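You operate a simulated robot arm through the tools that you are given. There is no shell and no other tool.

You are at the controls of a simulated robot arm. One attempt, no reset.

JOB
Brush the crust off the first stand's ring, then clamp plate 13 there instead.
Fine: ring clamped while it is brushed, then laid beyond the stand; brush back in its hole. Set down upright: wire brush. What is to be rubbed or washed off counts as gone when no trace of it is left.

Only the result counts: the job must be done as asked and must still hold three seconds after the hand-in. Knocking over, shifting, dropping, spilling or breaking anything else fails it.

ROBOT AND FRAMES
A 6-joint arm with a two-finger gripper, fixed in place. Base frame: the origin is at the foot of the arm, x ahead of it, y to its left, z up; the work surface is at about z = 0. Lengths are in m, angles in rad, forces in N, time in s.
With the tool pointing down near the work surface it reaches from about 0.24 to 0.62 m from the base axis. Its first joint turns from -1.152 to 1.152 rad. Payload 1.37 kg.
Tool frame: the origin (TCP) lies between the finger pads and is the grasp point; the fingertips stand 0.022 m ahead of it; z points along the fingers, y is the line along which they close. Largest opening 0.092 m; the body of the gripper starts 0.065 m behind the TCP.
Orientation is that of the tool frame in the base frame, as a unit quaternion [w, x, y, z]. With the fingers straight down and closing along the base's y, the tool's x points along the base's -x, its y along +y and its z along -z.

CONTROLS
- The arm moves only by the tool apply_moves. Its argument "moves" is a list of rows, each an object of numbers (a shift or turn left out is 0, a gripper value left out holds the last): "gripper": the gripper command, from -1 (fully open) to 1 (shut), values between in proportion; "tx", "ty", "tz": the shift along the tool's x, y, z in m; "wx", "wy", "wz": the turn, a rotation vector about the tool's x, y, z in rad. In form: [{"gripper": .., "tx": .., "ty": .., "tz": .., "wx": .., "wy": .., "wz": ..}, ...]. A call has 1 to 20 rows; each row is the pose to reach, as a shift and turn from the pose commanded when the call began, along the tool's axes at that moment. A row lasts 0.2 s, in which the tool goes at most 0.05 m and 0.15 rad; a call with a longer step from one row to the next is refused whole, and so is a gripper value outside its range. Where a pose cannot be reached the arm comes as near as it can. A force on the tool above 90 N (or 10 N above the force at the start of the call, whichever is more), or a blocked arm, ends the call early, and 0.2 s more pass. The fingers move at their own pace and stop on an object; they squeeze with about 26 N. The grip force told is the motor's: it shows also when the fingers shut on nothing. Time passes only in rows, and 0.2 s behind the last, so rows that repeat a pose let the fingers close. The reply holds the time, the measured pose of the TCP, the force on the tool along the base axes, the opening and the grip force, in the units named above and with some noise, with the torque about the TCP (base axes, N m) and any sound that the robot's microphone picked up.
- Cameras (640 x 400 px; columns grow to the right, rows downward): "scene" is fixed at [-0.032, -0.4171, 0.5738]; the picture's right is [0.99, 0.17, 0.00], its down [0.11, -0.64, -0.76] and it looks along [-0.13, 0.75, -0.65] (base axes); focal length 214 px, centre (320, 200). "wrist" rides on the gripper at [0.071, 0.019, -0.102] in the tool frame; the picture's right is [-0.26, 0.97, 0.00], its down [-0.75, -0.20, -0.62] and it looks along [-0.60, -0.16, 0.78] (tool axes); focal length 280 px, centre (320, 200). There is no depth. A picture from a camera that has moved, and an enlarged one, comes with that camera's place and axes in the base frame and with its lens.
- grab_frame(camera): a new picture of that camera. It takes no simulated time.
- zoom(camera, box): a new picture of the part [left, top, right, bottom] of that camera's present view, enlarged. It takes no simulated time.
- job_done(): hands the job in; it is judged then, once.

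Places have to be worked out from the pictures, the camera data and where the tool is seen. Open the gripper and draw the arm clear of the work before you hand the job in, unless the task says otherwise.

The tools are called after "Call:" by a JSON object that holds its "fn" and its "kwargs". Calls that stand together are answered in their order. apply_moves: Moves the arm, as the interface text tells. Its arguments: {"type":"object","properties":{"moves":{"type":"array","items":{"type":"object","properties":{"gripper":{"type":"number"},"tx":{"type":"number"},"ty":{"type":"number"},"tz":{"type":"number"},"wx":{"type":"number"},"wy":{"type":"number"},"wz":{"type":"number"}}}}},"required":["moves"]} The other tools are called the same way: grab_frame (camera) takes a picture; zoom (camera, box) takes an enlarged picture of a part of a camera's view; job_done () hands the job in.

At the start:

```text
time: 0.0
position: [0.3026, 0.2575, 0.473]
ee_rot: [0.0, 0.0, 1.0, 0.0]
force: [0.3, -0.3, 0.5]
wrist_torque: [0.0, 0.02, -0.03]
finger_gap: 0.0923
grasp_force: 0.1
```

scene: 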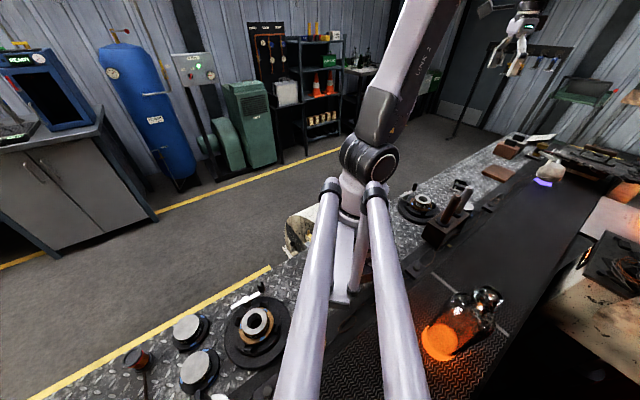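
wrist: 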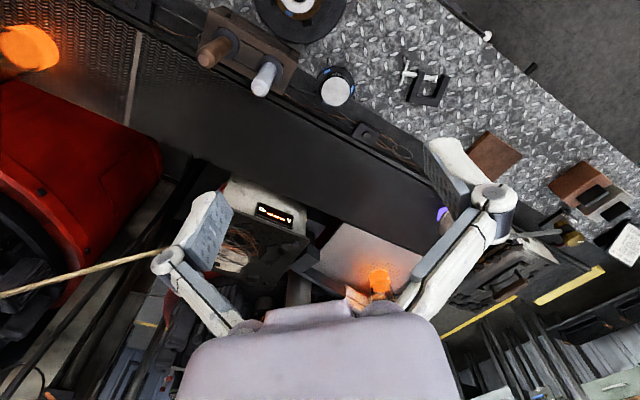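

I start by looking closer at both views to identify the stands, the ring, the brush and plate 13.

Call:
{"fn": "zoom", "kwargs": {"camera": "scene", "box": [100, 260, 340, 400]}}

Call:
{"fn": "zoom", "kwargs": {"camera": "scene", "box": [380, 150, 540, 260]}}

Call:
{"fn": "zoom", "kwargs": {"camera": "wrist", "box": [180, 0, 460, 160]}}

```text
2.67 times, centred on (220, 330) of scene
camera zoom: at [-0.032, -0.4171, 0.5738], right [0.99, 0.17, 0.0], down [0.11, -0.64, -0.76], along [-0.13, 0.75, -0.65], focal length 572 px, centre (587, -147)
```

zoom: 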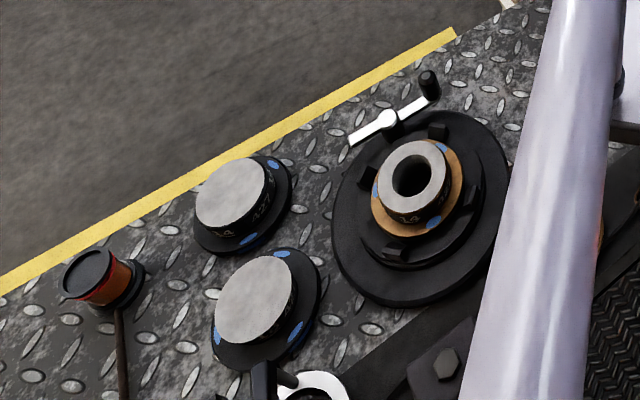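

```text
3.64 times, centred on (460, 205) of scene
camera zoom: at [-0.032, -0.4171, 0.5738], right [0.99, 0.17, 0.0], down [0.11, -0.64, -0.76], along [-0.13, 0.75, -0.65], focal length 780 px, centre (-189, 182)
```

zoom: 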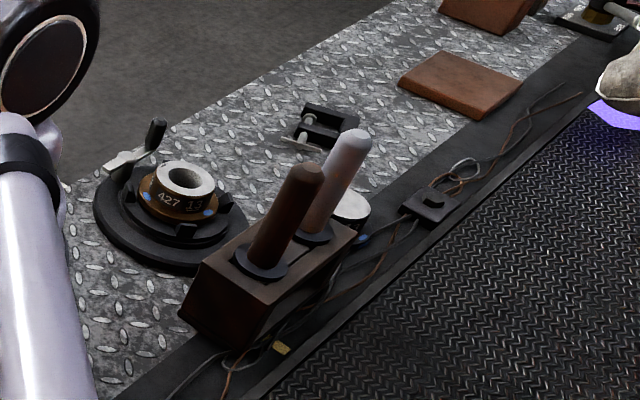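

```text
2.29 times, centred on (320, 80) of wrist
camera zoom: at [0.2313, 0.2768, 0.5741], right [0.26, 0.97, 0.0], down [0.75, -0.2, 0.62], along [0.6, -0.16, -0.78], focal length 641 px, centre (320, 474)
```

zoom: 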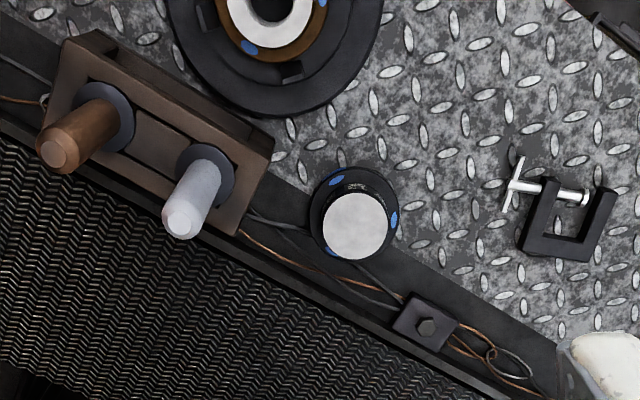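

I need to read the markings on the stands, rings and plates, so I enlarge each more.

Call:
{"fn": "zoom", "kwargs": {"camera": "scene", "box": [400, 180, 450, 220]}}

Call:
{"fn": "zoom", "kwargs": {"camera": "scene", "box": [220, 280, 300, 380]}}

Call:
{"fn": "zoom", "kwargs": {"camera": "scene", "box": [165, 300, 225, 400]}}

Call:
{"fn": "zoom", "kwargs": {"camera": "scene", "box": [110, 335, 175, 400]}}

Call:
{"fn": "zoom", "kwargs": {"camera": "wrist", "box": [300, 50, 370, 120]}}

Call:
{"fn": "zoom", "kwargs": {"camera": "wrist", "box": [240, 0, 360, 60]}}

```text
10.00 times, centred on (425, 200) of scene
camera zoom: at [-0.032, -0.4171, 0.5738], right [0.99, 0.17, 0.0], down [0.11, -0.64, -0.76], along [-0.13, 0.75, -0.65], focal length 2145 px, centre (-730, 200)
```

zoom: 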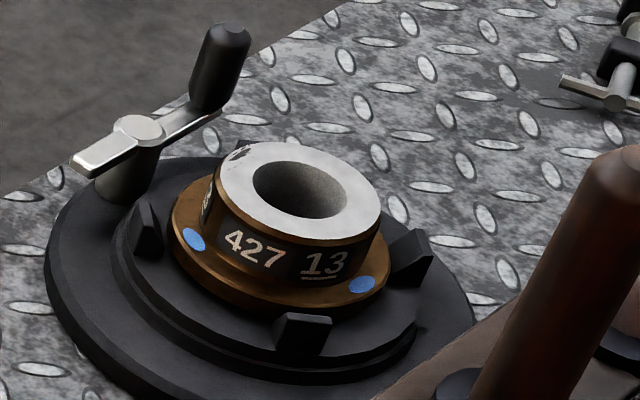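

```text
4.00 times, centred on (260, 330) of scene
camera zoom: at [-0.032, -0.4171, 0.5738], right [0.99, 0.17, 0.0], down [0.11, -0.64, -0.76], along [-0.13, 0.75, -0.65], focal length 858 px, centre (560, -320)
```

zoom: 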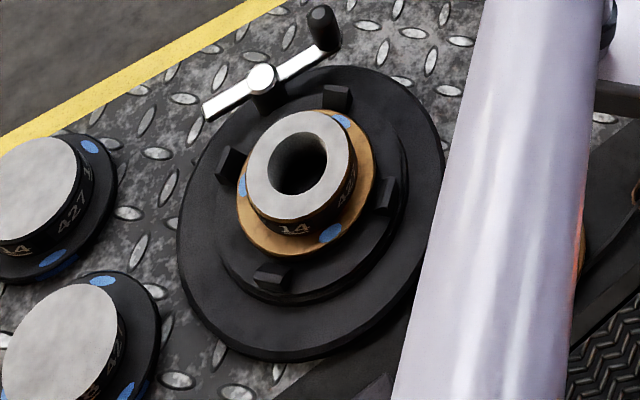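

```text
4.00 times, centred on (195, 350) of scene
camera zoom: at [-0.032, -0.4171, 0.5738], right [0.99, 0.17, 0.0], down [0.11, -0.64, -0.76], along [-0.13, 0.75, -0.65], focal length 858 px, centre (820, -400)
```

zoom: 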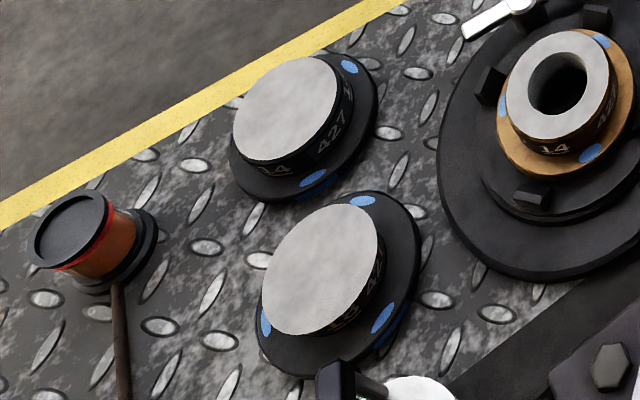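

```text
6.15 times, centred on (142, 368) of scene
camera zoom: at [-0.032, -0.4171, 0.5738], right [0.99, 0.17, 0.0], down [0.11, -0.64, -0.76], along [-0.13, 0.75, -0.65], focal length 1320 px, centre (1412, -831)
```

zoom: 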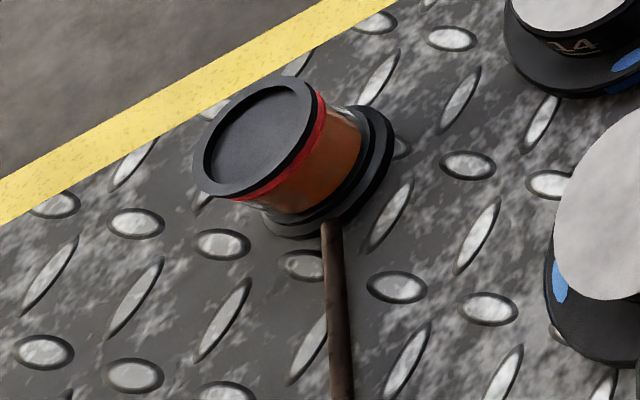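

```text
5.71 times, centred on (335, 85) of wrist
camera zoom: at [0.2313, 0.2768, 0.5741], right [0.26, 0.97, 0.0], down [0.75, -0.2, 0.62], along [0.6, -0.16, -0.78], focal length 1602 px, centre (234, 857)
```

zoom: 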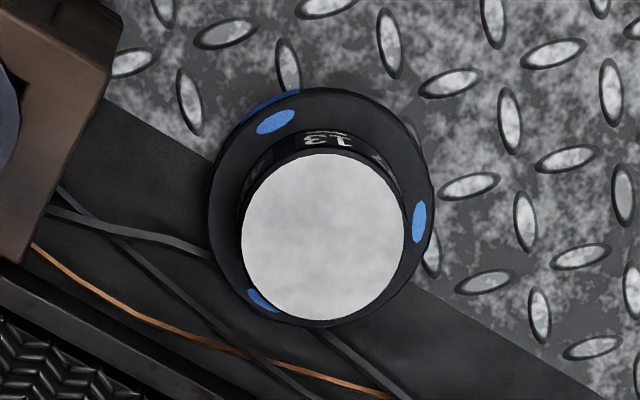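

```text
5.33 times, centred on (300, 30) of wrist
camera zoom: at [0.2313, 0.2768, 0.5741], right [0.26, 0.97, 0.0], down [0.75, -0.2, 0.62], along [0.6, -0.16, -0.78], focal length 1495 px, centre (427, 1107)
```

zoom: 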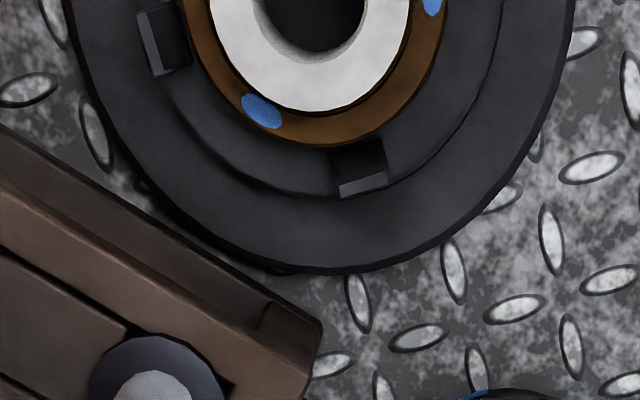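

The reachable stand (ring 427 13) is near (0.25, 0.235); tool block near (0.30, 0.15) and a plate 13 near (0.41, 0.26). I move back and yaw the tool so the wrist camera views that area better.

Call:
{"fn": "apply_moves", "kwargs": {"moves": [{"gripper": -1, "tx": 0.03, "wz": -0.14}, {"tx": 0.06, "wz": -0.28}, {"tx": 0.08, "ty": -0.02, "wz": -0.42}, {"tx": 0.08, "ty": -0.04, "wz": -0.56}]}}

Call:
{"fn": "grab_frame", "kwargs": {"camera": "wrist"}}

Call:
{"fn": "grab_frame", "kwargs": {"camera": "scene"}}

```text
time: 1.0
position: [0.224, 0.2183, 0.4734]
ee_rot: [0.0, -0.278, 0.961, 0.001]
force: [0.0, -0.3, 0.9]
wrist_torque: [0.0, -0.02, -0.02]
finger_gap: 0.0919
grasp_force: 0.0
```

```text
taken
camera wrist: at [0.1531, 0.1969, 0.5747], right [-0.29, 0.96, 0.0], down [0.75, 0.23, 0.63], along [0.6, 0.18, -0.78], focal length 280 px, centre (320, 200)
```

wrist: 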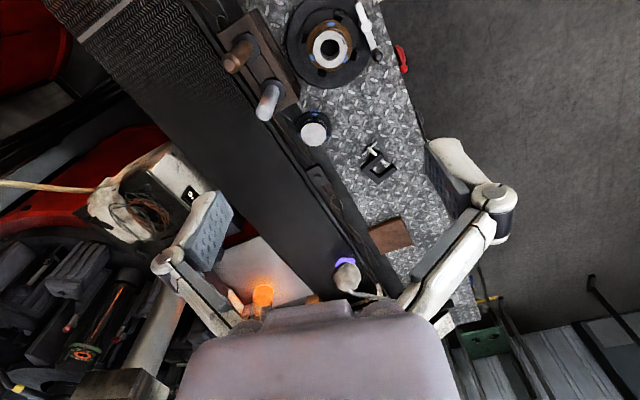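

```text
taken
```

scene: 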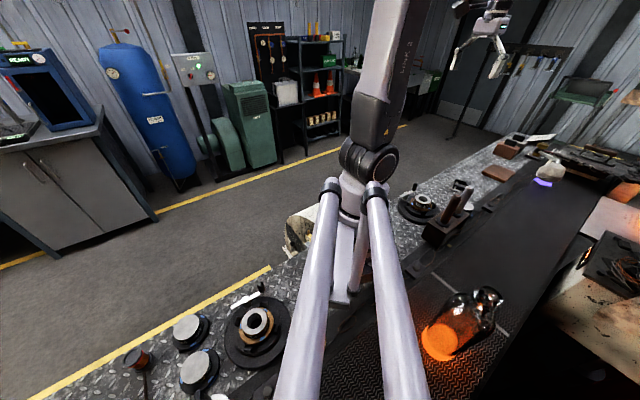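

The stand, block, plate and C-clamp lie along a strip at 45°. I enlarge these parts.

Call:
{"fn": "zoom", "kwargs": {"camera": "wrist", "box": [270, 0, 420, 100]}}

Call:
{"fn": "zoom", "kwargs": {"camera": "wrist", "box": [200, 0, 310, 80]}}

Call:
{"fn": "zoom", "kwargs": {"camera": "wrist", "box": [270, 80, 420, 180]}}

Call:
{"fn": "zoom", "kwargs": {"camera": "scene", "box": [395, 170, 485, 250]}}

```text
4.00 times, centred on (345, 50) of wrist
camera zoom: at [0.1531, 0.1969, 0.5747], right [-0.29, 0.96, 0.0], down [0.75, 0.23, 0.63], along [0.6, 0.18, -0.78], focal length 1122 px, centre (220, 800)
```

zoom: 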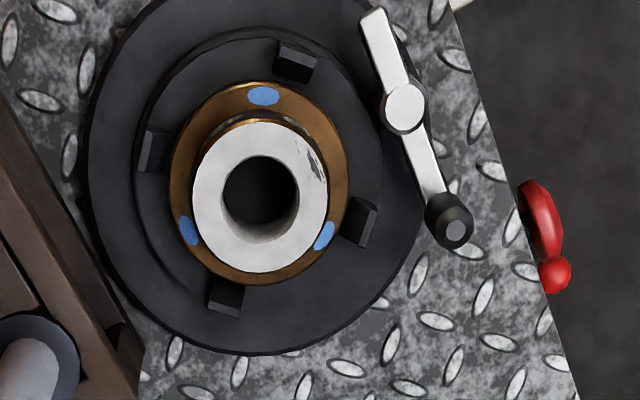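

```text
5.00 times, centred on (255, 40) of wrist
camera zoom: at [0.1531, 0.1969, 0.5747], right [-0.29, 0.96, 0.0], down [0.75, 0.23, 0.63], along [0.6, 0.18, -0.78], focal length 1402 px, centre (645, 1000)
```

zoom: 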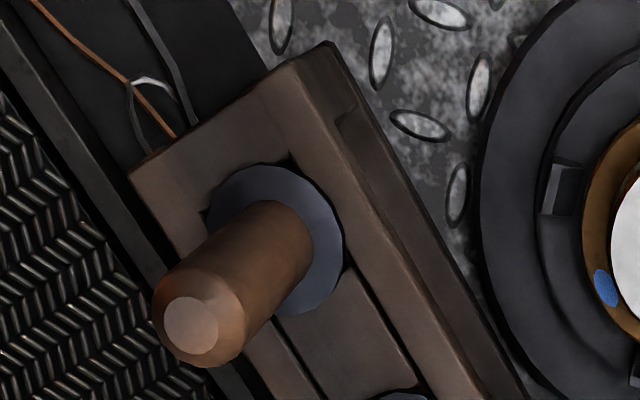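

```text
4.00 times, centred on (345, 130) of wrist
camera zoom: at [0.1531, 0.1969, 0.5747], right [-0.29, 0.96, 0.0], down [0.75, 0.23, 0.63], along [0.6, 0.18, -0.78], focal length 1122 px, centre (220, 480)
```

zoom: 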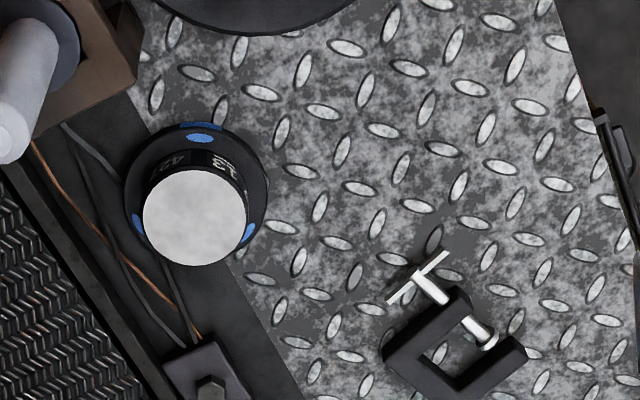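

```text
5.00 times, centred on (440, 210) of scene
camera zoom: at [-0.032, -0.4171, 0.5738], right [0.99, 0.17, 0.0], down [0.11, -0.64, -0.76], along [-0.13, 0.75, -0.65], focal length 1072 px, centre (-280, 150)
```

zoom: 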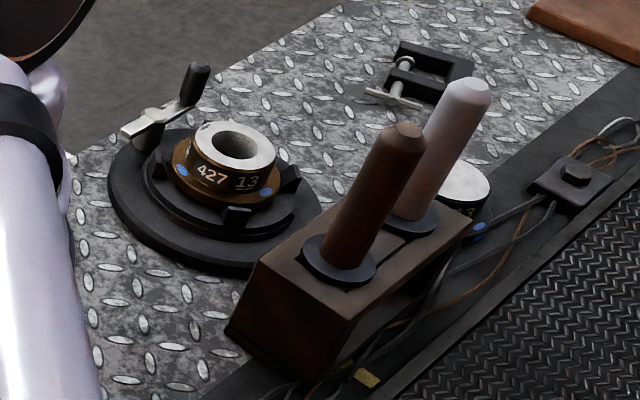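

The ring top seems at about (0.24, 0.239, 0.063), with the handles' tops near z≈0.19. I go lower and look outward along 45° to check whether the jaws grip the ring and where the crust is.

Call:
{"fn": "apply_moves", "kwargs": {"moves": [{"tx": 0.012, "ty": -0.004, "tz": 0.04, "wz": -0.12}, {"tx": 0.025, "ty": -0.008, "tz": 0.08, "wz": -0.24}, {"tx": 0.037, "ty": -0.012, "tz": 0.12, "wz": -0.36}, {"tx": 0.05, "ty": -0.015, "tz": 0.16, "wz": -0.46}, {"tx": 0.05, "ty": -0.015, "tz": 0.2, "wz": -0.46}]}}

Call:
{"fn": "grab_frame", "kwargs": {"camera": "wrist"}}

Call:
{"fn": "zoom", "kwargs": {"camera": "wrist", "box": [220, 80, 460, 230]}}

```text
time: 2.2
position: [0.1906, 0.1772, 0.2719]
ee_rot: [0.0, -0.488, 0.873, 0.0]
force: [1.1, -0.7, 0.0]
wrist_torque: [0.03, 0.01, 0.01]
finger_gap: 0.092
grasp_force: 0.0
```

```text
taken
camera wrist: at [0.1355, 0.1275, 0.3732], right [-0.69, 0.73, 0.0], down [0.57, 0.54, 0.62], along [0.45, 0.43, -0.78], focal length 280 px, centre (320, 200)
```

wrist: 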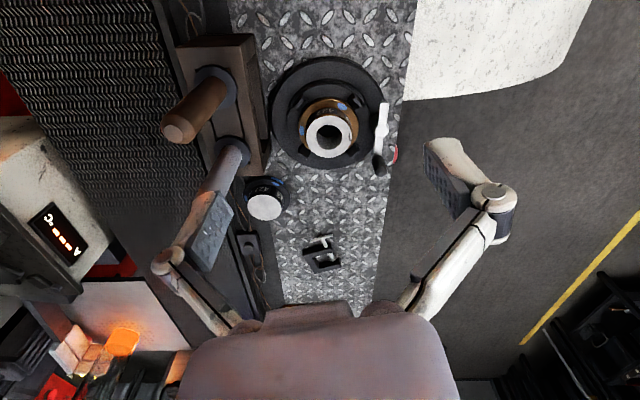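

```text
2.67 times, centred on (340, 155) of wrist
camera zoom: at [0.1355, 0.1275, 0.3732], right [-0.69, 0.73, 0.0], down [0.57, 0.54, 0.62], along [0.45, 0.43, -0.78], focal length 748 px, centre (267, 320)
```

zoom: 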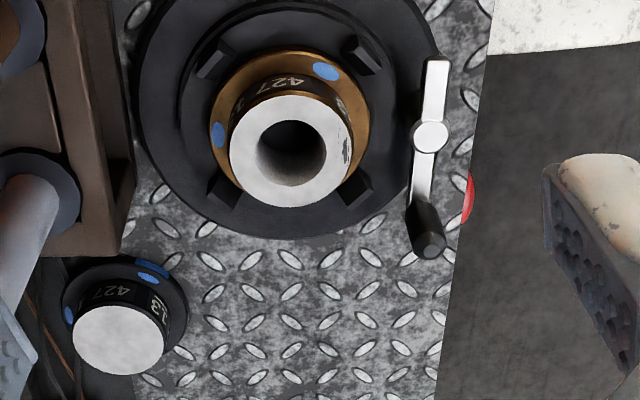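

The axes are now aligned with the strip. I enlarge the jaws and lever more.

Call:
{"fn": "zoom", "kwargs": {"camera": "wrist", "box": [270, 50, 400, 180]}}

Call:
{"fn": "zoom", "kwargs": {"camera": "wrist", "box": [290, 85, 370, 165]}}

Call:
{"fn": "zoom", "kwargs": {"camera": "wrist", "box": [230, 170, 300, 230]}}

Call:
{"fn": "zoom", "kwargs": {"camera": "wrist", "box": [150, 30, 270, 200]}}

```text
3.08 times, centred on (335, 115) of wrist
camera zoom: at [0.1355, 0.1275, 0.3732], right [-0.69, 0.73, 0.0], down [0.57, 0.54, 0.62], along [0.45, 0.43, -0.78], focal length 863 px, centre (274, 462)
```

zoom: 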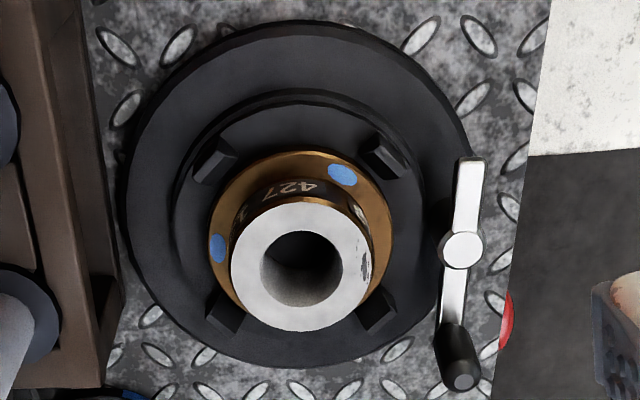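

```text
5.00 times, centred on (330, 125) of wrist
camera zoom: at [0.1355, 0.1275, 0.3732], right [-0.69, 0.73, 0.0], down [0.57, 0.54, 0.62], along [0.45, 0.43, -0.78], focal length 1402 px, centre (270, 575)
```

zoom: 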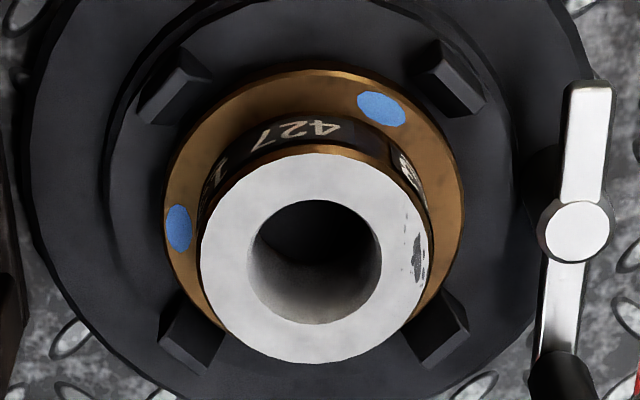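

```text
6.67 times, centred on (265, 200) of wrist
camera zoom: at [0.1355, 0.1275, 0.3732], right [-0.69, 0.73, 0.0], down [0.57, 0.54, 0.62], along [0.45, 0.43, -0.78], focal length 1869 px, centre (687, 200)
```

zoom: 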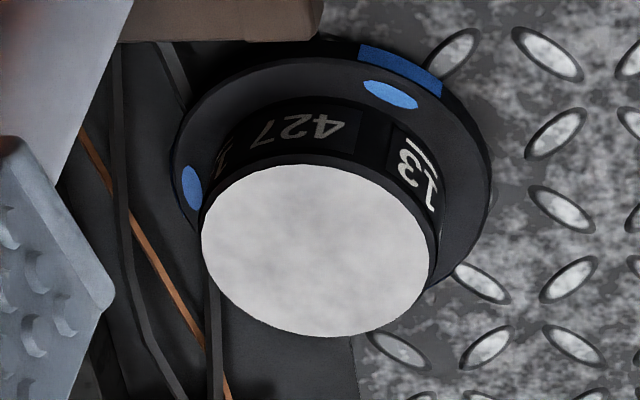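

```text
2.35 times, centred on (210, 115) of wrist
camera zoom: at [0.1355, 0.1275, 0.3732], right [-0.69, 0.73, 0.0], down [0.57, 0.54, 0.62], along [0.45, 0.43, -0.78], focal length 660 px, centre (579, 400)
```

zoom: 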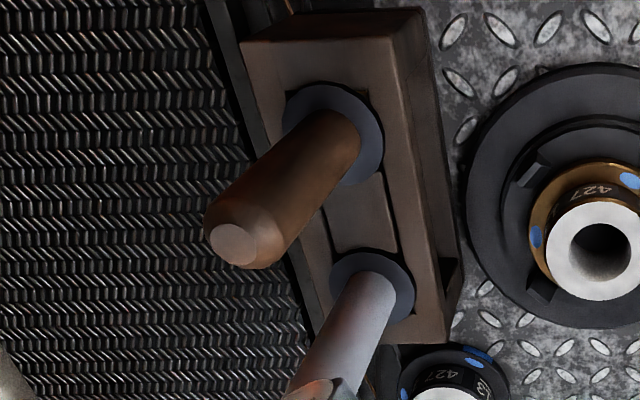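

Crust shows as a dark patch on the ring top's outer edge toward the lever; a gap seems to exist between jaws and flange. I go lower for a closer look.

Call:
{"fn": "apply_moves", "kwargs": {"moves": [{"tz": 0.04}, {"tz": 0.08}, {"tz": 0.1}]}}

Call:
{"fn": "grab_frame", "kwargs": {"camera": "wrist"}}

Call:
{"fn": "zoom", "kwargs": {"camera": "wrist", "box": [240, 70, 460, 210]}}

Call:
{"fn": "zoom", "kwargs": {"camera": "wrist", "box": [280, 110, 380, 200]}}

```text
time: 3.0
position: [0.1879, 0.1802, 0.1724]
ee_rot: [0.0, -0.488, 0.873, 0.0]
force: [-0.2, -0.2, -0.2]
wrist_torque: [0.02, 0.02, 0.02]
finger_gap: 0.0919
grasp_force: 0.1
```

```text
taken
camera wrist: at [0.1341, 0.1303, 0.2747], right [-0.69, 0.73, 0.0], down [0.57, 0.53, 0.63], along [0.46, 0.43, -0.78], focal length 280 px, centre (320, 200)
```

wrist: 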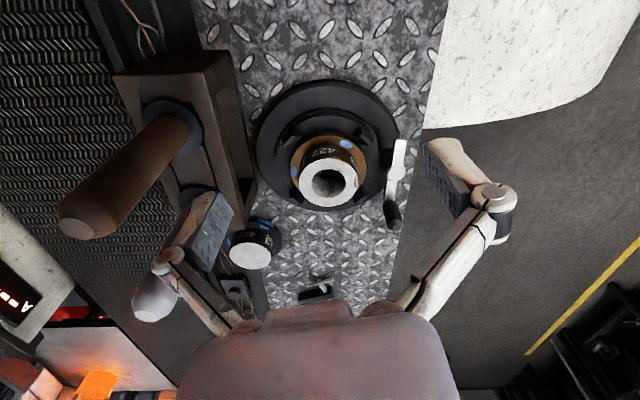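

```text
2.86 times, centred on (350, 140) of wrist
camera zoom: at [0.1341, 0.1303, 0.2747], right [-0.69, 0.73, 0.0], down [0.57, 0.53, 0.63], along [0.46, 0.43, -0.78], focal length 801 px, centre (234, 371)
```

zoom: 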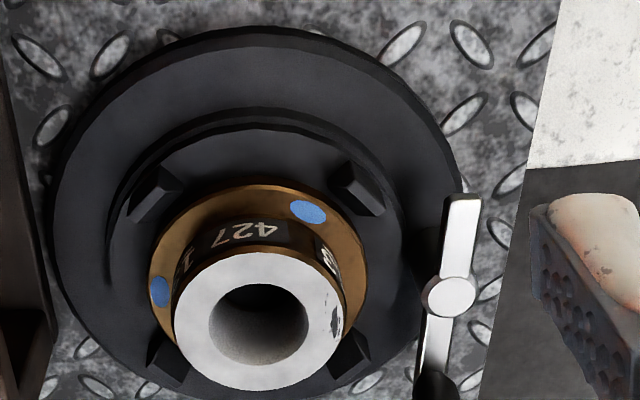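

```text
4.44 times, centred on (330, 155) of wrist
camera zoom: at [0.1341, 0.1303, 0.2747], right [-0.69, 0.73, 0.0], down [0.57, 0.53, 0.63], along [0.46, 0.43, -0.78], focal length 1246 px, centre (276, 400)
```

zoom: 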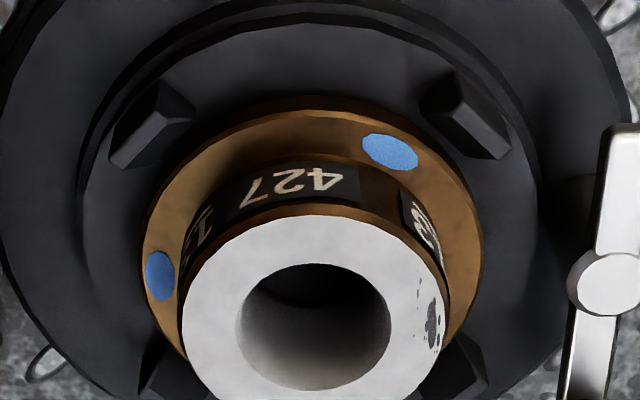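

The jaws look open (clear gap to the flange), so the lever must be turned to clamp. I move above the lever knob, estimated (0.222, 0.315, top 0.082), with a narrowed gripper.

Call:
{"fn": "apply_moves", "kwargs": {"moves": [{"gripper": 0.2, "tx": -0.034, "ty": 0.01, "tz": 0.0, "wz": 0.1}, {"tx": -0.068, "ty": 0.021, "wz": 0.2}, {"tx": -0.1, "ty": 0.032, "tz": 0.0, "wz": 0.2}, {"tx": -0.1328, "ty": 0.0418, "tz": 0.02, "wz": 0.2}, {"tx": -0.1328, "ty": 0.0418, "tz": 0.042, "wz": 0.2}]}}

Call:
{"fn": "grab_frame", "kwargs": {"camera": "wrist"}}

Call:
{"fn": "zoom", "kwargs": {"camera": "scene", "box": [380, 140, 500, 230]}}

```text
time: 4.2
position: [0.2222, 0.3137, 0.1293]
ee_rot: [0.0, -0.398, 0.917, -0.001]
force: [0.9, 0.2, 0.4]
wrist_torque: [0.03, -0.01, 0.03]
finger_gap: 0.0367
grasp_force: 0.1
```

```text
taken
camera wrist: at [0.1595, 0.2748, 0.2318], right [-0.53, 0.85, 0.0], down [0.66, 0.41, 0.63], along [0.53, 0.33, -0.78], focal length 280 px, centre (320, 200)
```

wrist: 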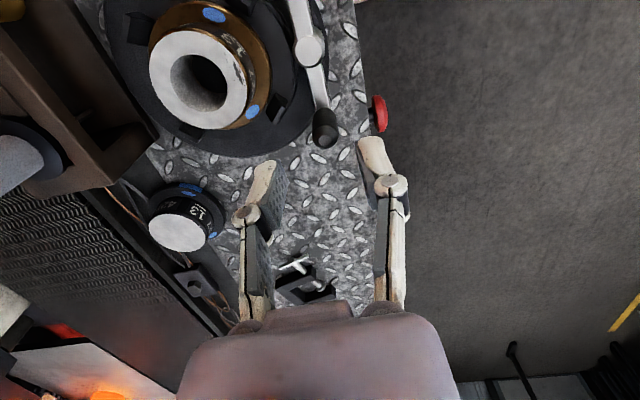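

```text
4.44 times, centred on (440, 185) of scene
camera zoom: at [-0.032, -0.4171, 0.5738], right [0.99, 0.17, 0.0], down [0.11, -0.64, -0.76], along [-0.13, 0.75, -0.65], focal length 953 px, centre (-213, 267)
```

zoom: 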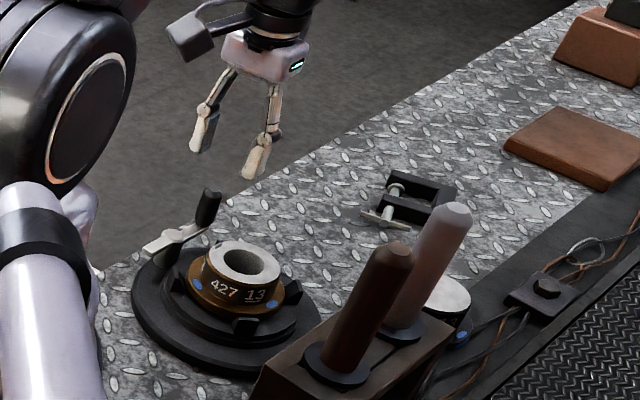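

TCP is directly above the knob. I descend around it and close.

Call:
{"fn": "apply_moves", "kwargs": {"moves": [{"gripper": 0.2, "tz": 0.022}, {"tz": 0.043}, {"gripper": 1, "tz": 0.043}, {"tz": 0.043}, {"tz": 0.043}]}}

Call:
{"fn": "grab_frame", "kwargs": {"camera": "wrist"}}

Call:
{"fn": "zoom", "kwargs": {"camera": "scene", "box": [380, 140, 500, 230]}}

```text
time: 5.4
position: [0.2213, 0.3127, 0.0886]
ee_rot: [0.0, -0.402, 0.916, 0.0]
force: [-38.2, 32.5, -1.9]
wrist_torque: [0.54, 0.79, 0.28]
finger_gap: 0.0164
grasp_force: 28.2
```

```text
taken
camera wrist: at [0.1588, 0.2751, 0.19], right [-0.53, 0.85, 0.0], down [0.66, 0.41, 0.63], along [0.53, 0.33, -0.78], focal length 280 px, centre (320, 200)
```

wrist: 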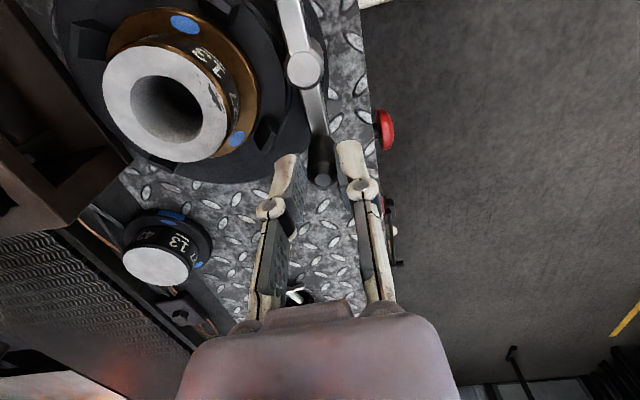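

```text
4.44 times, centred on (440, 185) of scene
camera zoom: at [-0.0319, -0.4171, 0.5738], right [0.99, 0.17, 0.0], down [0.11, -0.64, -0.76], along [-0.13, 0.75, -0.65], focal length 953 px, centre (-213, 267)
```

zoom: 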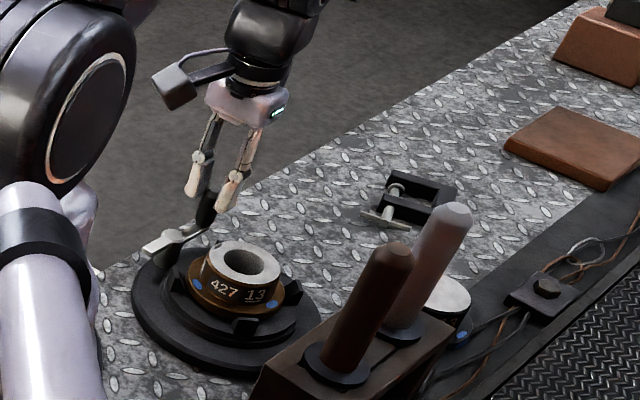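

The grip holds the knob and it pushes back from the clockwise side, so the lever appears stopped that way. I try a small counter-clockwise swing about the hub at about (0.191, 0.283).

Call:
{"fn": "apply_moves", "kwargs": {"moves": [{"gripper": 1, "tx": 0.0, "ty": 0.0051, "wz": -0.12}, {"tx": 0.0007, "ty": 0.0101, "wz": -0.24}, {"tx": 0.0019, "ty": 0.0151, "wz": -0.36}]}}

Call:
{"fn": "grab_frame", "kwargs": {"camera": "wrist"}}

Call:
{"fn": "zoom", "kwargs": {"camera": "scene", "box": [380, 140, 500, 230]}}

```text
time: 6.2
position: [0.2107, 0.3212, 0.0877]
ee_rot: [0.0, -0.557, 0.831, 0.0]
force: [5.8, 5.4, -4.2]
wrist_torque: [0.17, -0.18, 0.1]
finger_gap: 0.0165
grasp_force: 27.8
```

```text
taken
camera wrist: at [0.1652, 0.2634, 0.1901], right [-0.79, 0.61, 0.0], down [0.47, 0.62, 0.63], along [0.38, 0.5, -0.78], focal length 280 px, centre (320, 200)
```

wrist: 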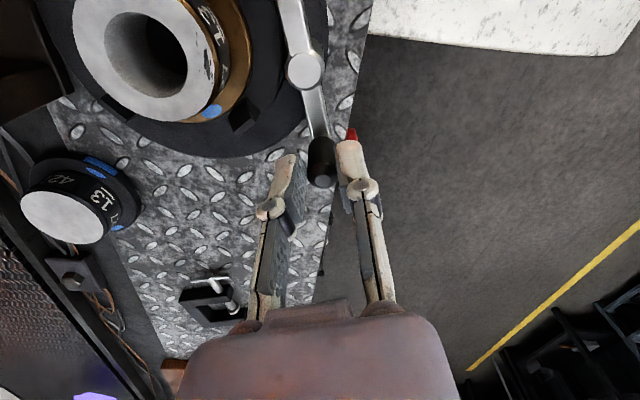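

```text
4.44 times, centred on (440, 185) of scene
camera zoom: at [-0.032, -0.4171, 0.5738], right [0.99, 0.17, 0.0], down [0.11, -0.64, -0.76], along [-0.13, 0.75, -0.65], focal length 953 px, centre (-213, 267)
```

zoom: 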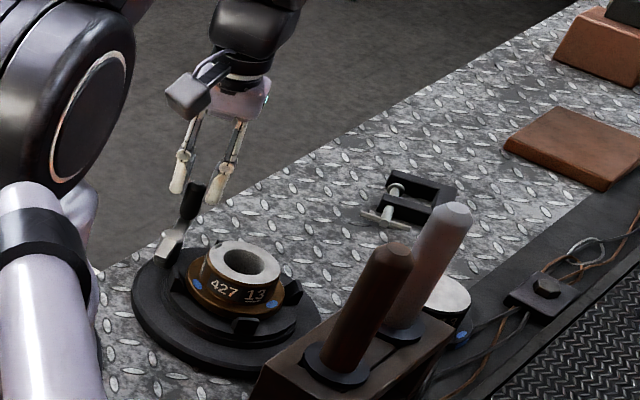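

The lever turns freely counter-clockwise. I continue the arc and watch for a stop and for jaw motion.

Call:
{"fn": "apply_moves", "kwargs": {"moves": [{"gripper": 1, "tx": -0.0001, "ty": 0.0052, "wz": -0.12}, {"tx": 0.0003, "ty": 0.0103, "wz": -0.24}, {"tx": 0.0014, "ty": 0.0153, "wz": -0.36}, {"tx": 0.0031, "ty": 0.0202, "wz": -0.48}, {"tx": 0.0054, "ty": 0.0248, "wz": -0.6}, {"tx": 0.0082, "ty": 0.0291, "wz": -0.72}]}}

Call:
{"fn": "grab_frame", "kwargs": {"camera": "wrist"}}

Call:
{"fn": "zoom", "kwargs": {"camera": "scene", "box": [395, 170, 455, 220]}}

```text
time: 7.6
position: [0.1792, 0.3231, 0.0872]
ee_rot: [0.003, 0.814, -0.581, 0.001]
force: [7.1, -16.9, 4.1]
wrist_torque: [-0.35, -0.16, -0.04]
finger_gap: 0.0164
grasp_force: 28.3
```

```text
taken
camera wrist: at [0.1835, 0.2509, 0.1888], right [-1.0, -0.07, 0.0], down [-0.05, 0.78, 0.62], along [-0.04, 0.62, -0.78], focal length 280 px, centre (320, 200)
```

wrist: 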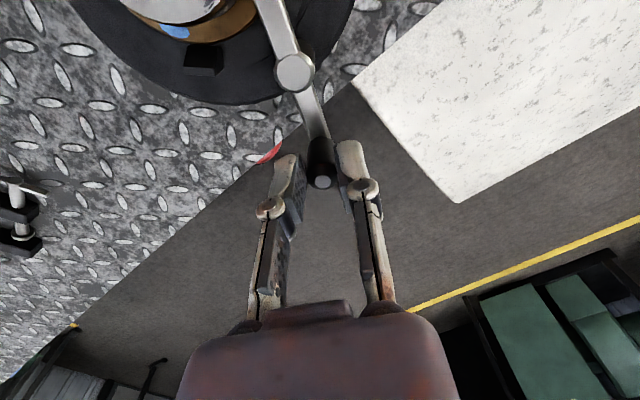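

```text
8.00 times, centred on (425, 195) of scene
camera zoom: at [-0.032, -0.4171, 0.5738], right [0.99, 0.17, 0.0], down [0.11, -0.64, -0.76], along [-0.13, 0.75, -0.65], focal length 1716 px, centre (-520, 240)
```

zoom: 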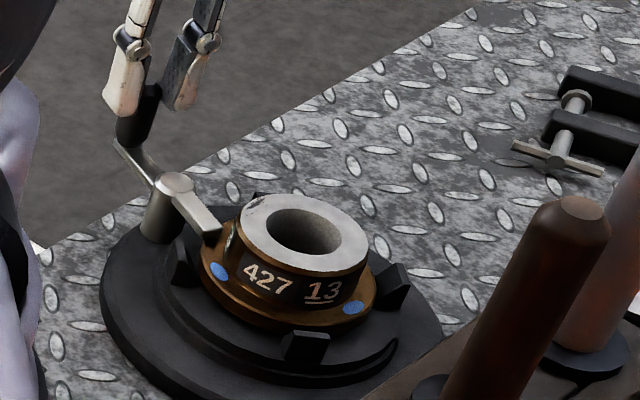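

Jaws may be closing in. I compare at the same zoom and turn further to feel for a stop.

Call:
{"fn": "apply_moves", "kwargs": {"moves": [{"gripper": 1, "tx": 0.0001, "ty": 0.005, "wz": -0.12}, {"tx": 0.0007, "ty": 0.01, "wz": -0.24}, {"tx": 0.002, "ty": 0.0148, "wz": -0.36}, {"tx": 0.0038, "ty": 0.0195, "wz": -0.48}]}}

Call:
{"fn": "grab_frame", "kwargs": {"camera": "wrist"}}

Call:
{"fn": "zoom", "kwargs": {"camera": "scene", "box": [400, 180, 450, 220]}}

```text
time: 8.6
position: [0.163, 0.3169, 0.0881]
ee_rot: [-0.004, 0.929, -0.37, 0.0]
force: [16.3, -3.2, -10.5]
wrist_torque: [-0.09, -0.31, -0.01]
finger_gap: 0.0164
grasp_force: 28.3
```

```text
taken
camera wrist: at [0.2005, 0.2545, 0.1899], right [-0.85, -0.52, -0.01], down [-0.41, 0.66, 0.63], along [-0.32, 0.54, -0.78], focal length 280 px, centre (320, 200)
```

wrist: 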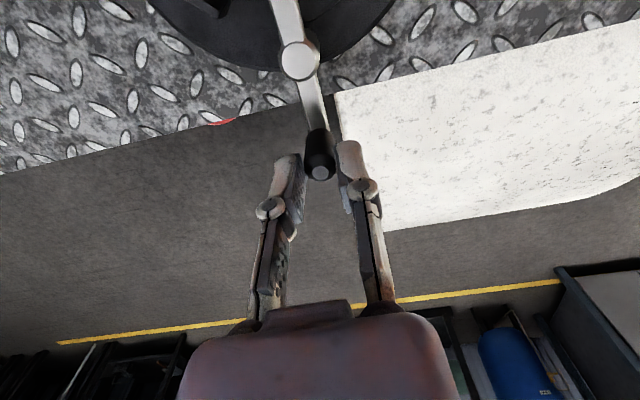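

```text
10.00 times, centred on (425, 200) of scene
camera zoom: at [-0.032, -0.4171, 0.5738], right [0.99, 0.17, 0.0], down [0.11, -0.64, -0.76], along [-0.13, 0.75, -0.65], focal length 2145 px, centre (-730, 200)
```

zoom: 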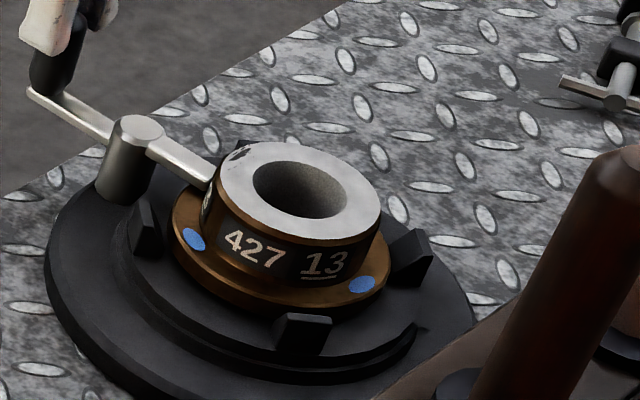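

The jaws don't move, but the lever's short arm now swings over the flange like a swing clamp, so clamped is likely this end. I push further gently to find the stop.

Call:
{"fn": "apply_moves", "kwargs": {"moves": [{"gripper": 1, "tx": -0.0002, "ty": 0.0052, "wz": -0.12}, {"tx": 0.0003, "ty": 0.0105, "wz": -0.24}]}}

Call:
{"fn": "grab_frame", "kwargs": {"camera": "wrist"}}

Call:
{"fn": "zoom", "kwargs": {"camera": "scene", "box": [400, 180, 450, 220]}}

```text
time: 9.2
position: [0.1593, 0.3185, 0.0913]
ee_rot: [-0.019, 0.966, -0.257, 0.005]
force: [40.0, 33.9, 1.8]
wrist_torque: [0.67, -0.82, -0.09]
finger_gap: 0.0162
grasp_force: 27.8
```

```text
taken
camera wrist: at [0.21, 0.2635, 0.1918], right [-0.71, -0.71, -0.03], down [-0.56, 0.53, 0.63], along [-0.43, 0.47, -0.77], focal length 280 px, centre (320, 200)
```

wrist: 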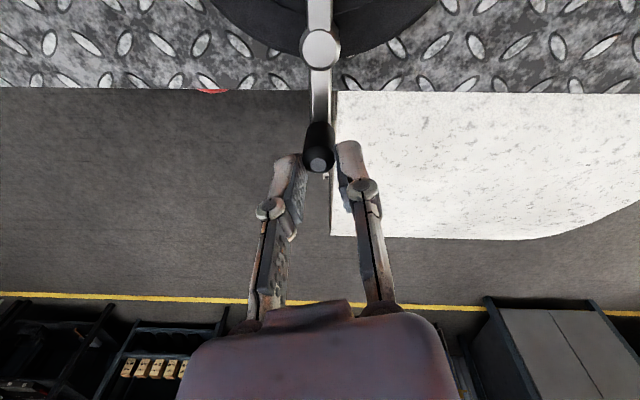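

```text
10.00 times, centred on (425, 200) of scene
camera zoom: at [-0.032, -0.4171, 0.5738], right [0.99, 0.17, 0.0], down [0.11, -0.64, -0.76], along [-0.13, 0.75, -0.65], focal length 2145 px, centre (-730, 200)
```

zoom: 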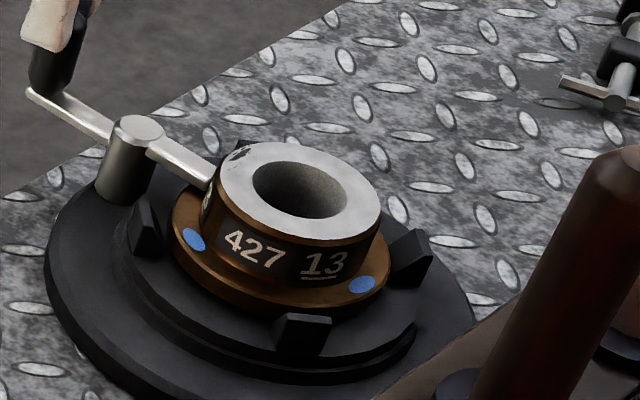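

A firm stop is met with the arm over the flange (about 90° of travel), so I take this as clamped. I ease off, open slightly and lift away from the knob.

Call:
{"fn": "apply_moves", "kwargs": {"moves": [{"gripper": 1, "ty": -0.005, "wz": 0.1}, {"gripper": 0.1, "ty": -0.005, "wz": 0.1}, {"ty": -0.005, "wz": 0.1}, {"ty": -0.005, "tz": -0.04, "wz": 0.1}, {"ty": -0.005, "tz": -0.09, "wz": 0.1}, {"ty": -0.005, "tz": -0.13, "wz": 0.1}]}}

Call:
{"fn": "grab_frame", "kwargs": {"camera": "wrist"}}

Call:
{"fn": "zoom", "kwargs": {"camera": "scene", "box": [400, 180, 450, 220]}}

```text
time: 10.6
position: [0.1572, 0.3151, 0.2177]
ee_rot: [0.0, 0.952, -0.306, 0.0]
force: [-0.2, -1.1, -0.3]
wrist_torque: [0.03, 0.0, 0.0]
finger_gap: 0.0413
grasp_force: 0.2
```

```text
taken
camera wrist: at [0.2027, 0.2581, 0.3198], right [-0.77, -0.63, 0.0], down [-0.49, 0.61, 0.62], along [-0.4, 0.48, -0.78], focal length 280 px, centre (320, 200)
```

wrist: 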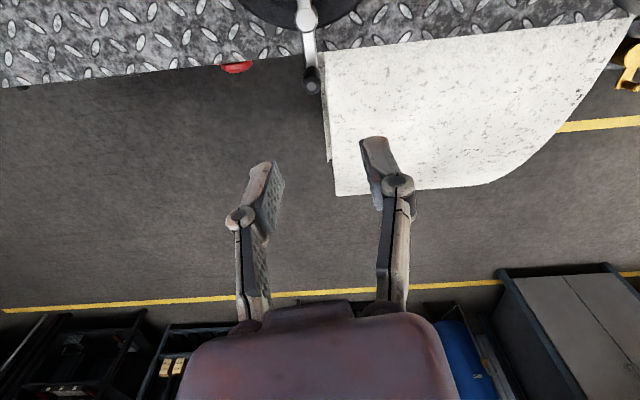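

```text
10.00 times, centred on (425, 200) of scene
camera zoom: at [-0.032, -0.4171, 0.5738], right [0.99, 0.17, 0.0], down [0.11, -0.64, -0.76], along [-0.13, 0.75, -0.65], focal length 2145 px, centre (-730, 200)
```

zoom: 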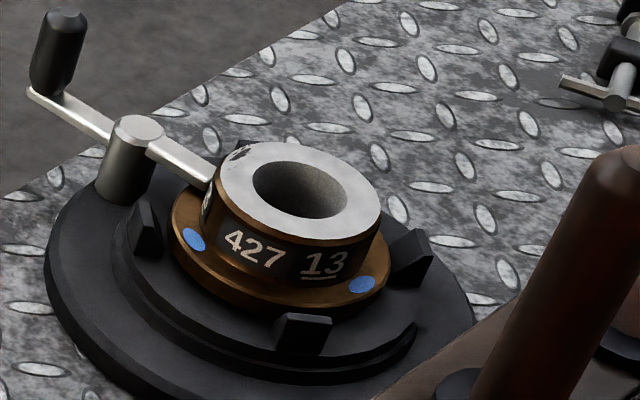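

The lever stays put. Now I look closely at the two handles in the block to tell which is the wire brush.

Call:
{"fn": "zoom", "kwargs": {"camera": "scene", "box": [425, 175, 485, 250]}}

Call:
{"fn": "zoom", "kwargs": {"camera": "scene", "box": [440, 175, 480, 215]}}

Call:
{"fn": "zoom", "kwargs": {"camera": "scene", "box": [420, 210, 470, 250]}}

```text
5.33 times, centred on (455, 212) of scene
camera zoom: at [-0.032, -0.4171, 0.5738], right [0.99, 0.17, 0.0], down [0.11, -0.64, -0.76], along [-0.13, 0.75, -0.65], focal length 1144 px, centre (-400, 133)
```

zoom: 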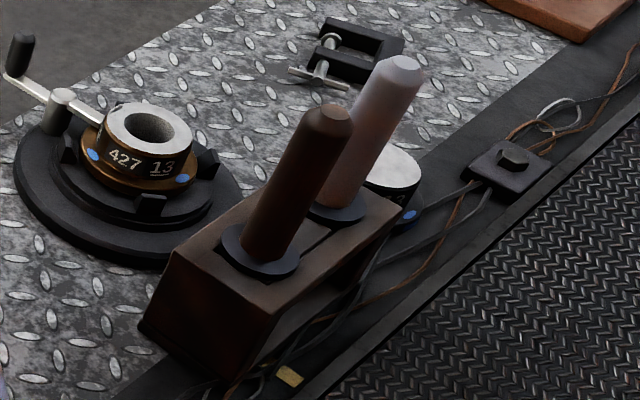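

```text
10.00 times, centred on (460, 195) of scene
camera zoom: at [-0.032, -0.4171, 0.5738], right [0.99, 0.17, 0.0], down [0.11, -0.64, -0.76], along [-0.13, 0.75, -0.65], focal length 2145 px, centre (-1080, 250)
```

zoom: 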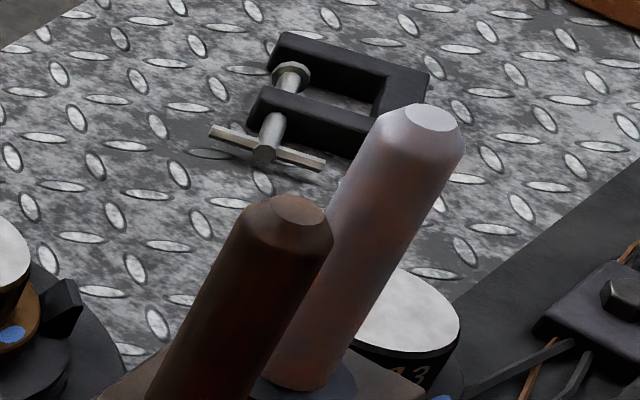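

```text
10.00 times, centred on (445, 230) of scene
camera zoom: at [-0.032, -0.4171, 0.5738], right [0.99, 0.17, 0.0], down [0.11, -0.64, -0.76], along [-0.13, 0.75, -0.65], focal length 2145 px, centre (-930, -100)
```

zoom: 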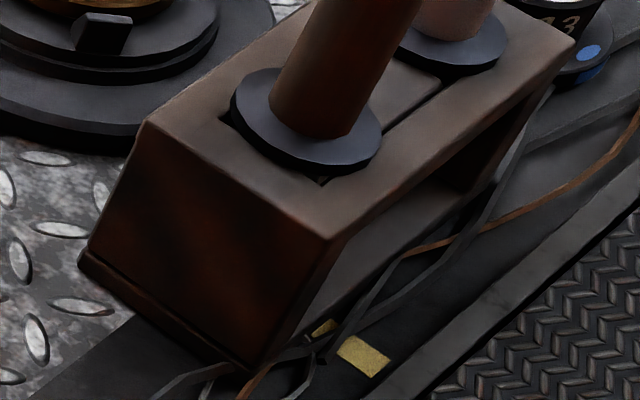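

I'll lift the brown handle first and inspect its bristles. I rotate back so the fingers close across the handle row (az 135°) and go above (0.273, 0.112).

Call:
{"fn": "apply_moves", "kwargs": {"moves": [{"gripper": -0.4, "tx": 0.0, "ty": 0.0, "tz": -0.04, "wz": 0.144}, {"tx": 0.02, "ty": 0.009, "tz": -0.04, "wz": 0.288}, {"tx": 0.04, "ty": 0.018, "tz": -0.04, "wz": 0.432}, {"tx": 0.06, "ty": 0.027, "tz": -0.04, "wz": 0.576}, {"tx": 0.08, "ty": 0.036, "tz": -0.04, "wz": 0.72}, {"tx": 0.1, "ty": 0.045, "tz": -0.04, "wz": 0.864}, {"tx": 0.12, "ty": 0.055, "tz": -0.04, "wz": 1.008}, {"tx": 0.14, "ty": 0.064, "tz": -0.04, "wz": 1.152}, {"tx": 0.16, "ty": 0.073, "tz": -0.04, "wz": 1.296}, {"tx": 0.18, "ty": 0.083, "tz": -0.04, "wz": 1.44}, {"tx": 0.2, "ty": 0.092, "tz": -0.04, "wz": 1.584}, {"tx": 0.2125, "ty": 0.0974, "tz": -0.04, "wz": 1.73}]}}

Call:
{"fn": "grab_frame", "kwargs": {"camera": "wrist"}}

Call:
{"fn": "zoom", "kwargs": {"camera": "scene", "box": [400, 110, 520, 250]}}

```text
time: 13.2
position: [0.276, 0.1083, 0.2593]
ee_rot: [-0.001, -0.384, 0.923, 0.0]
force: [0.4, 0.7, -0.3]
wrist_torque: [0.03, -0.01, -0.02]
finger_gap: 0.0642
grasp_force: 0.1
```

```text
taken
camera wrist: at [0.2122, 0.0716, 0.3611], right [-0.5, 0.87, 0.0], down [0.68, 0.39, 0.62], along [0.54, 0.31, -0.78], focal length 280 px, centre (320, 200)
```

wrist: 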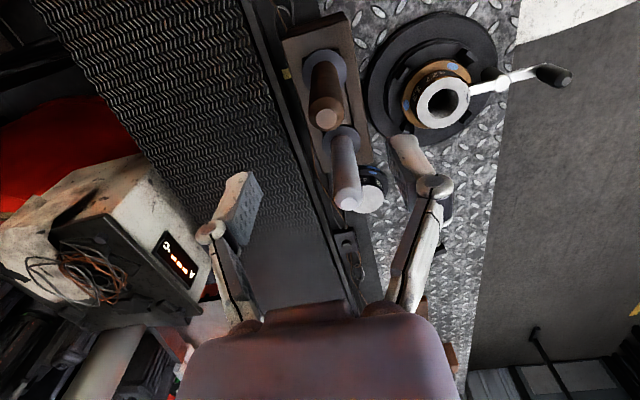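

```text
2.86 times, centred on (460, 180) of scene
camera zoom: at [-0.032, -0.4171, 0.5738], right [0.99, 0.17, 0.0], down [0.11, -0.64, -0.76], along [-0.13, 0.75, -0.65], focal length 613 px, centre (-80, 257)
```

zoom: 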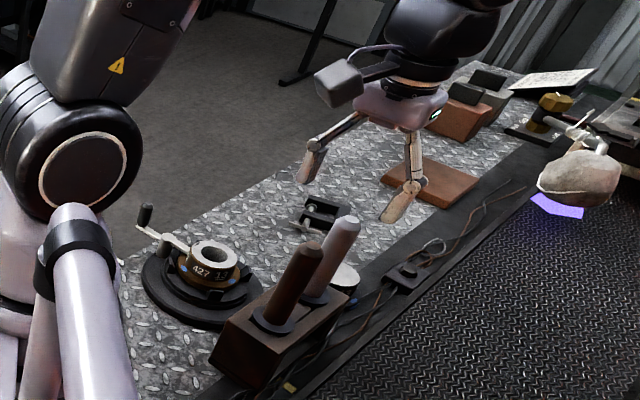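

The brown handle tip reads (0.274, 0.111, 0.185). I descend to grip it at z≈0.148.

Call:
{"fn": "apply_moves", "kwargs": {"moves": [{"gripper": -0.4, "ty": 0.0039, "tz": 0.03}, {"ty": 0.0039, "tz": 0.07}, {"ty": 0.0039, "tz": 0.111}, {"gripper": 1, "ty": 0.0039, "tz": 0.111}, {"ty": 0.0039, "tz": 0.111}, {"ty": 0.0039, "tz": 0.111}, {"ty": 0.0039, "tz": 0.111}]}}

Call:
{"fn": "grab_frame", "kwargs": {"camera": "wrist"}}

```text
time: 14.8
position: [0.2708, 0.1132, 0.1467]
ee_rot: [0.0, -0.385, 0.923, 0.0]
force: [0.7, 0.7, 0.2]
wrist_torque: [0.01, -0.02, 0.04]
finger_gap: 0.0241
grasp_force: 25.7
```

```text
taken
camera wrist: at [0.2069, 0.0769, 0.2481], right [-0.5, 0.87, 0.0], down [0.68, 0.39, 0.62], along [0.54, 0.31, -0.78], focal length 280 px, centre (320, 200)
```

wrist: 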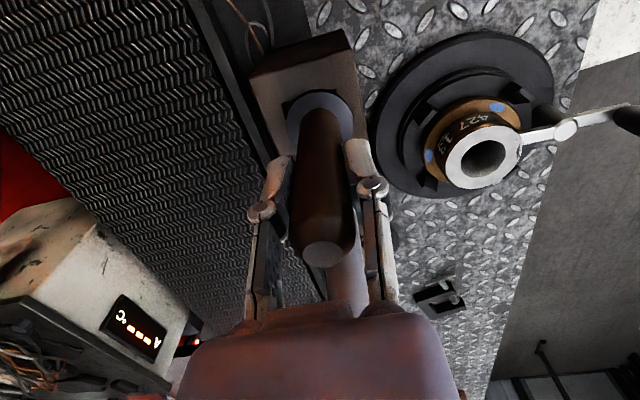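

Gripped with no side force (handle diameter 0.024). I lift it straight up and look at its lower end from the scene camera.

Call:
{"fn": "apply_moves", "kwargs": {"moves": [{"gripper": 1, "tz": -0.03}, {"tz": -0.06}, {"tz": -0.09}, {"tz": -0.12}]}}

Call:
{"fn": "zoom", "kwargs": {"camera": "scene", "box": [410, 120, 510, 230]}}

Call:
{"fn": "grab_frame", "kwargs": {"camera": "wrist"}}

```text
time: 15.8
position: [0.2698, 0.1134, 0.2672]
ee_rot: [0.0, -0.385, 0.923, 0.0]
force: [0.6, -1.3, -0.5]
wrist_torque: [0.01, 0.02, 0.01]
finger_gap: 0.0238
grasp_force: 25.5
```

```text
3.64 times, centred on (460, 175) of scene
camera zoom: at [-0.032, -0.4171, 0.5738], right [0.99, 0.17, 0.0], down [0.11, -0.64, -0.76], along [-0.13, 0.75, -0.65], focal length 780 px, centre (-189, 291)
```

zoom: 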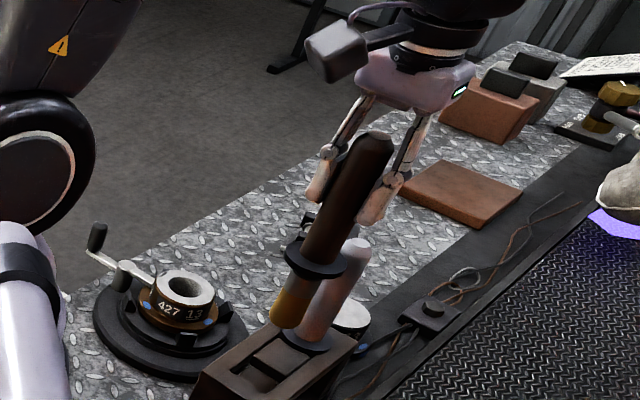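

```text
taken
camera wrist: at [0.2063, 0.0775, 0.3696], right [-0.5, 0.87, 0.0], down [0.68, 0.39, 0.62], along [0.54, 0.31, -0.78], focal length 280 px, centre (320, 200)
```

wrist: 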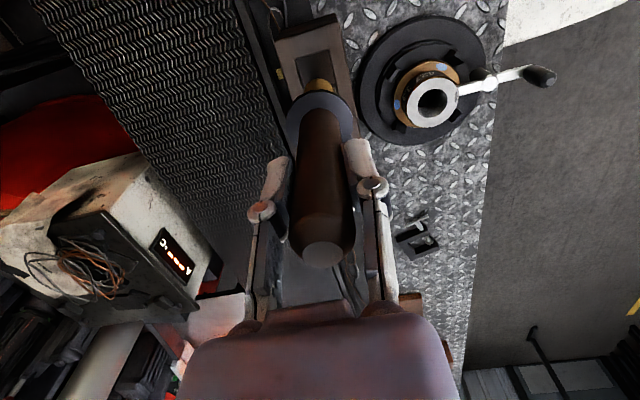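

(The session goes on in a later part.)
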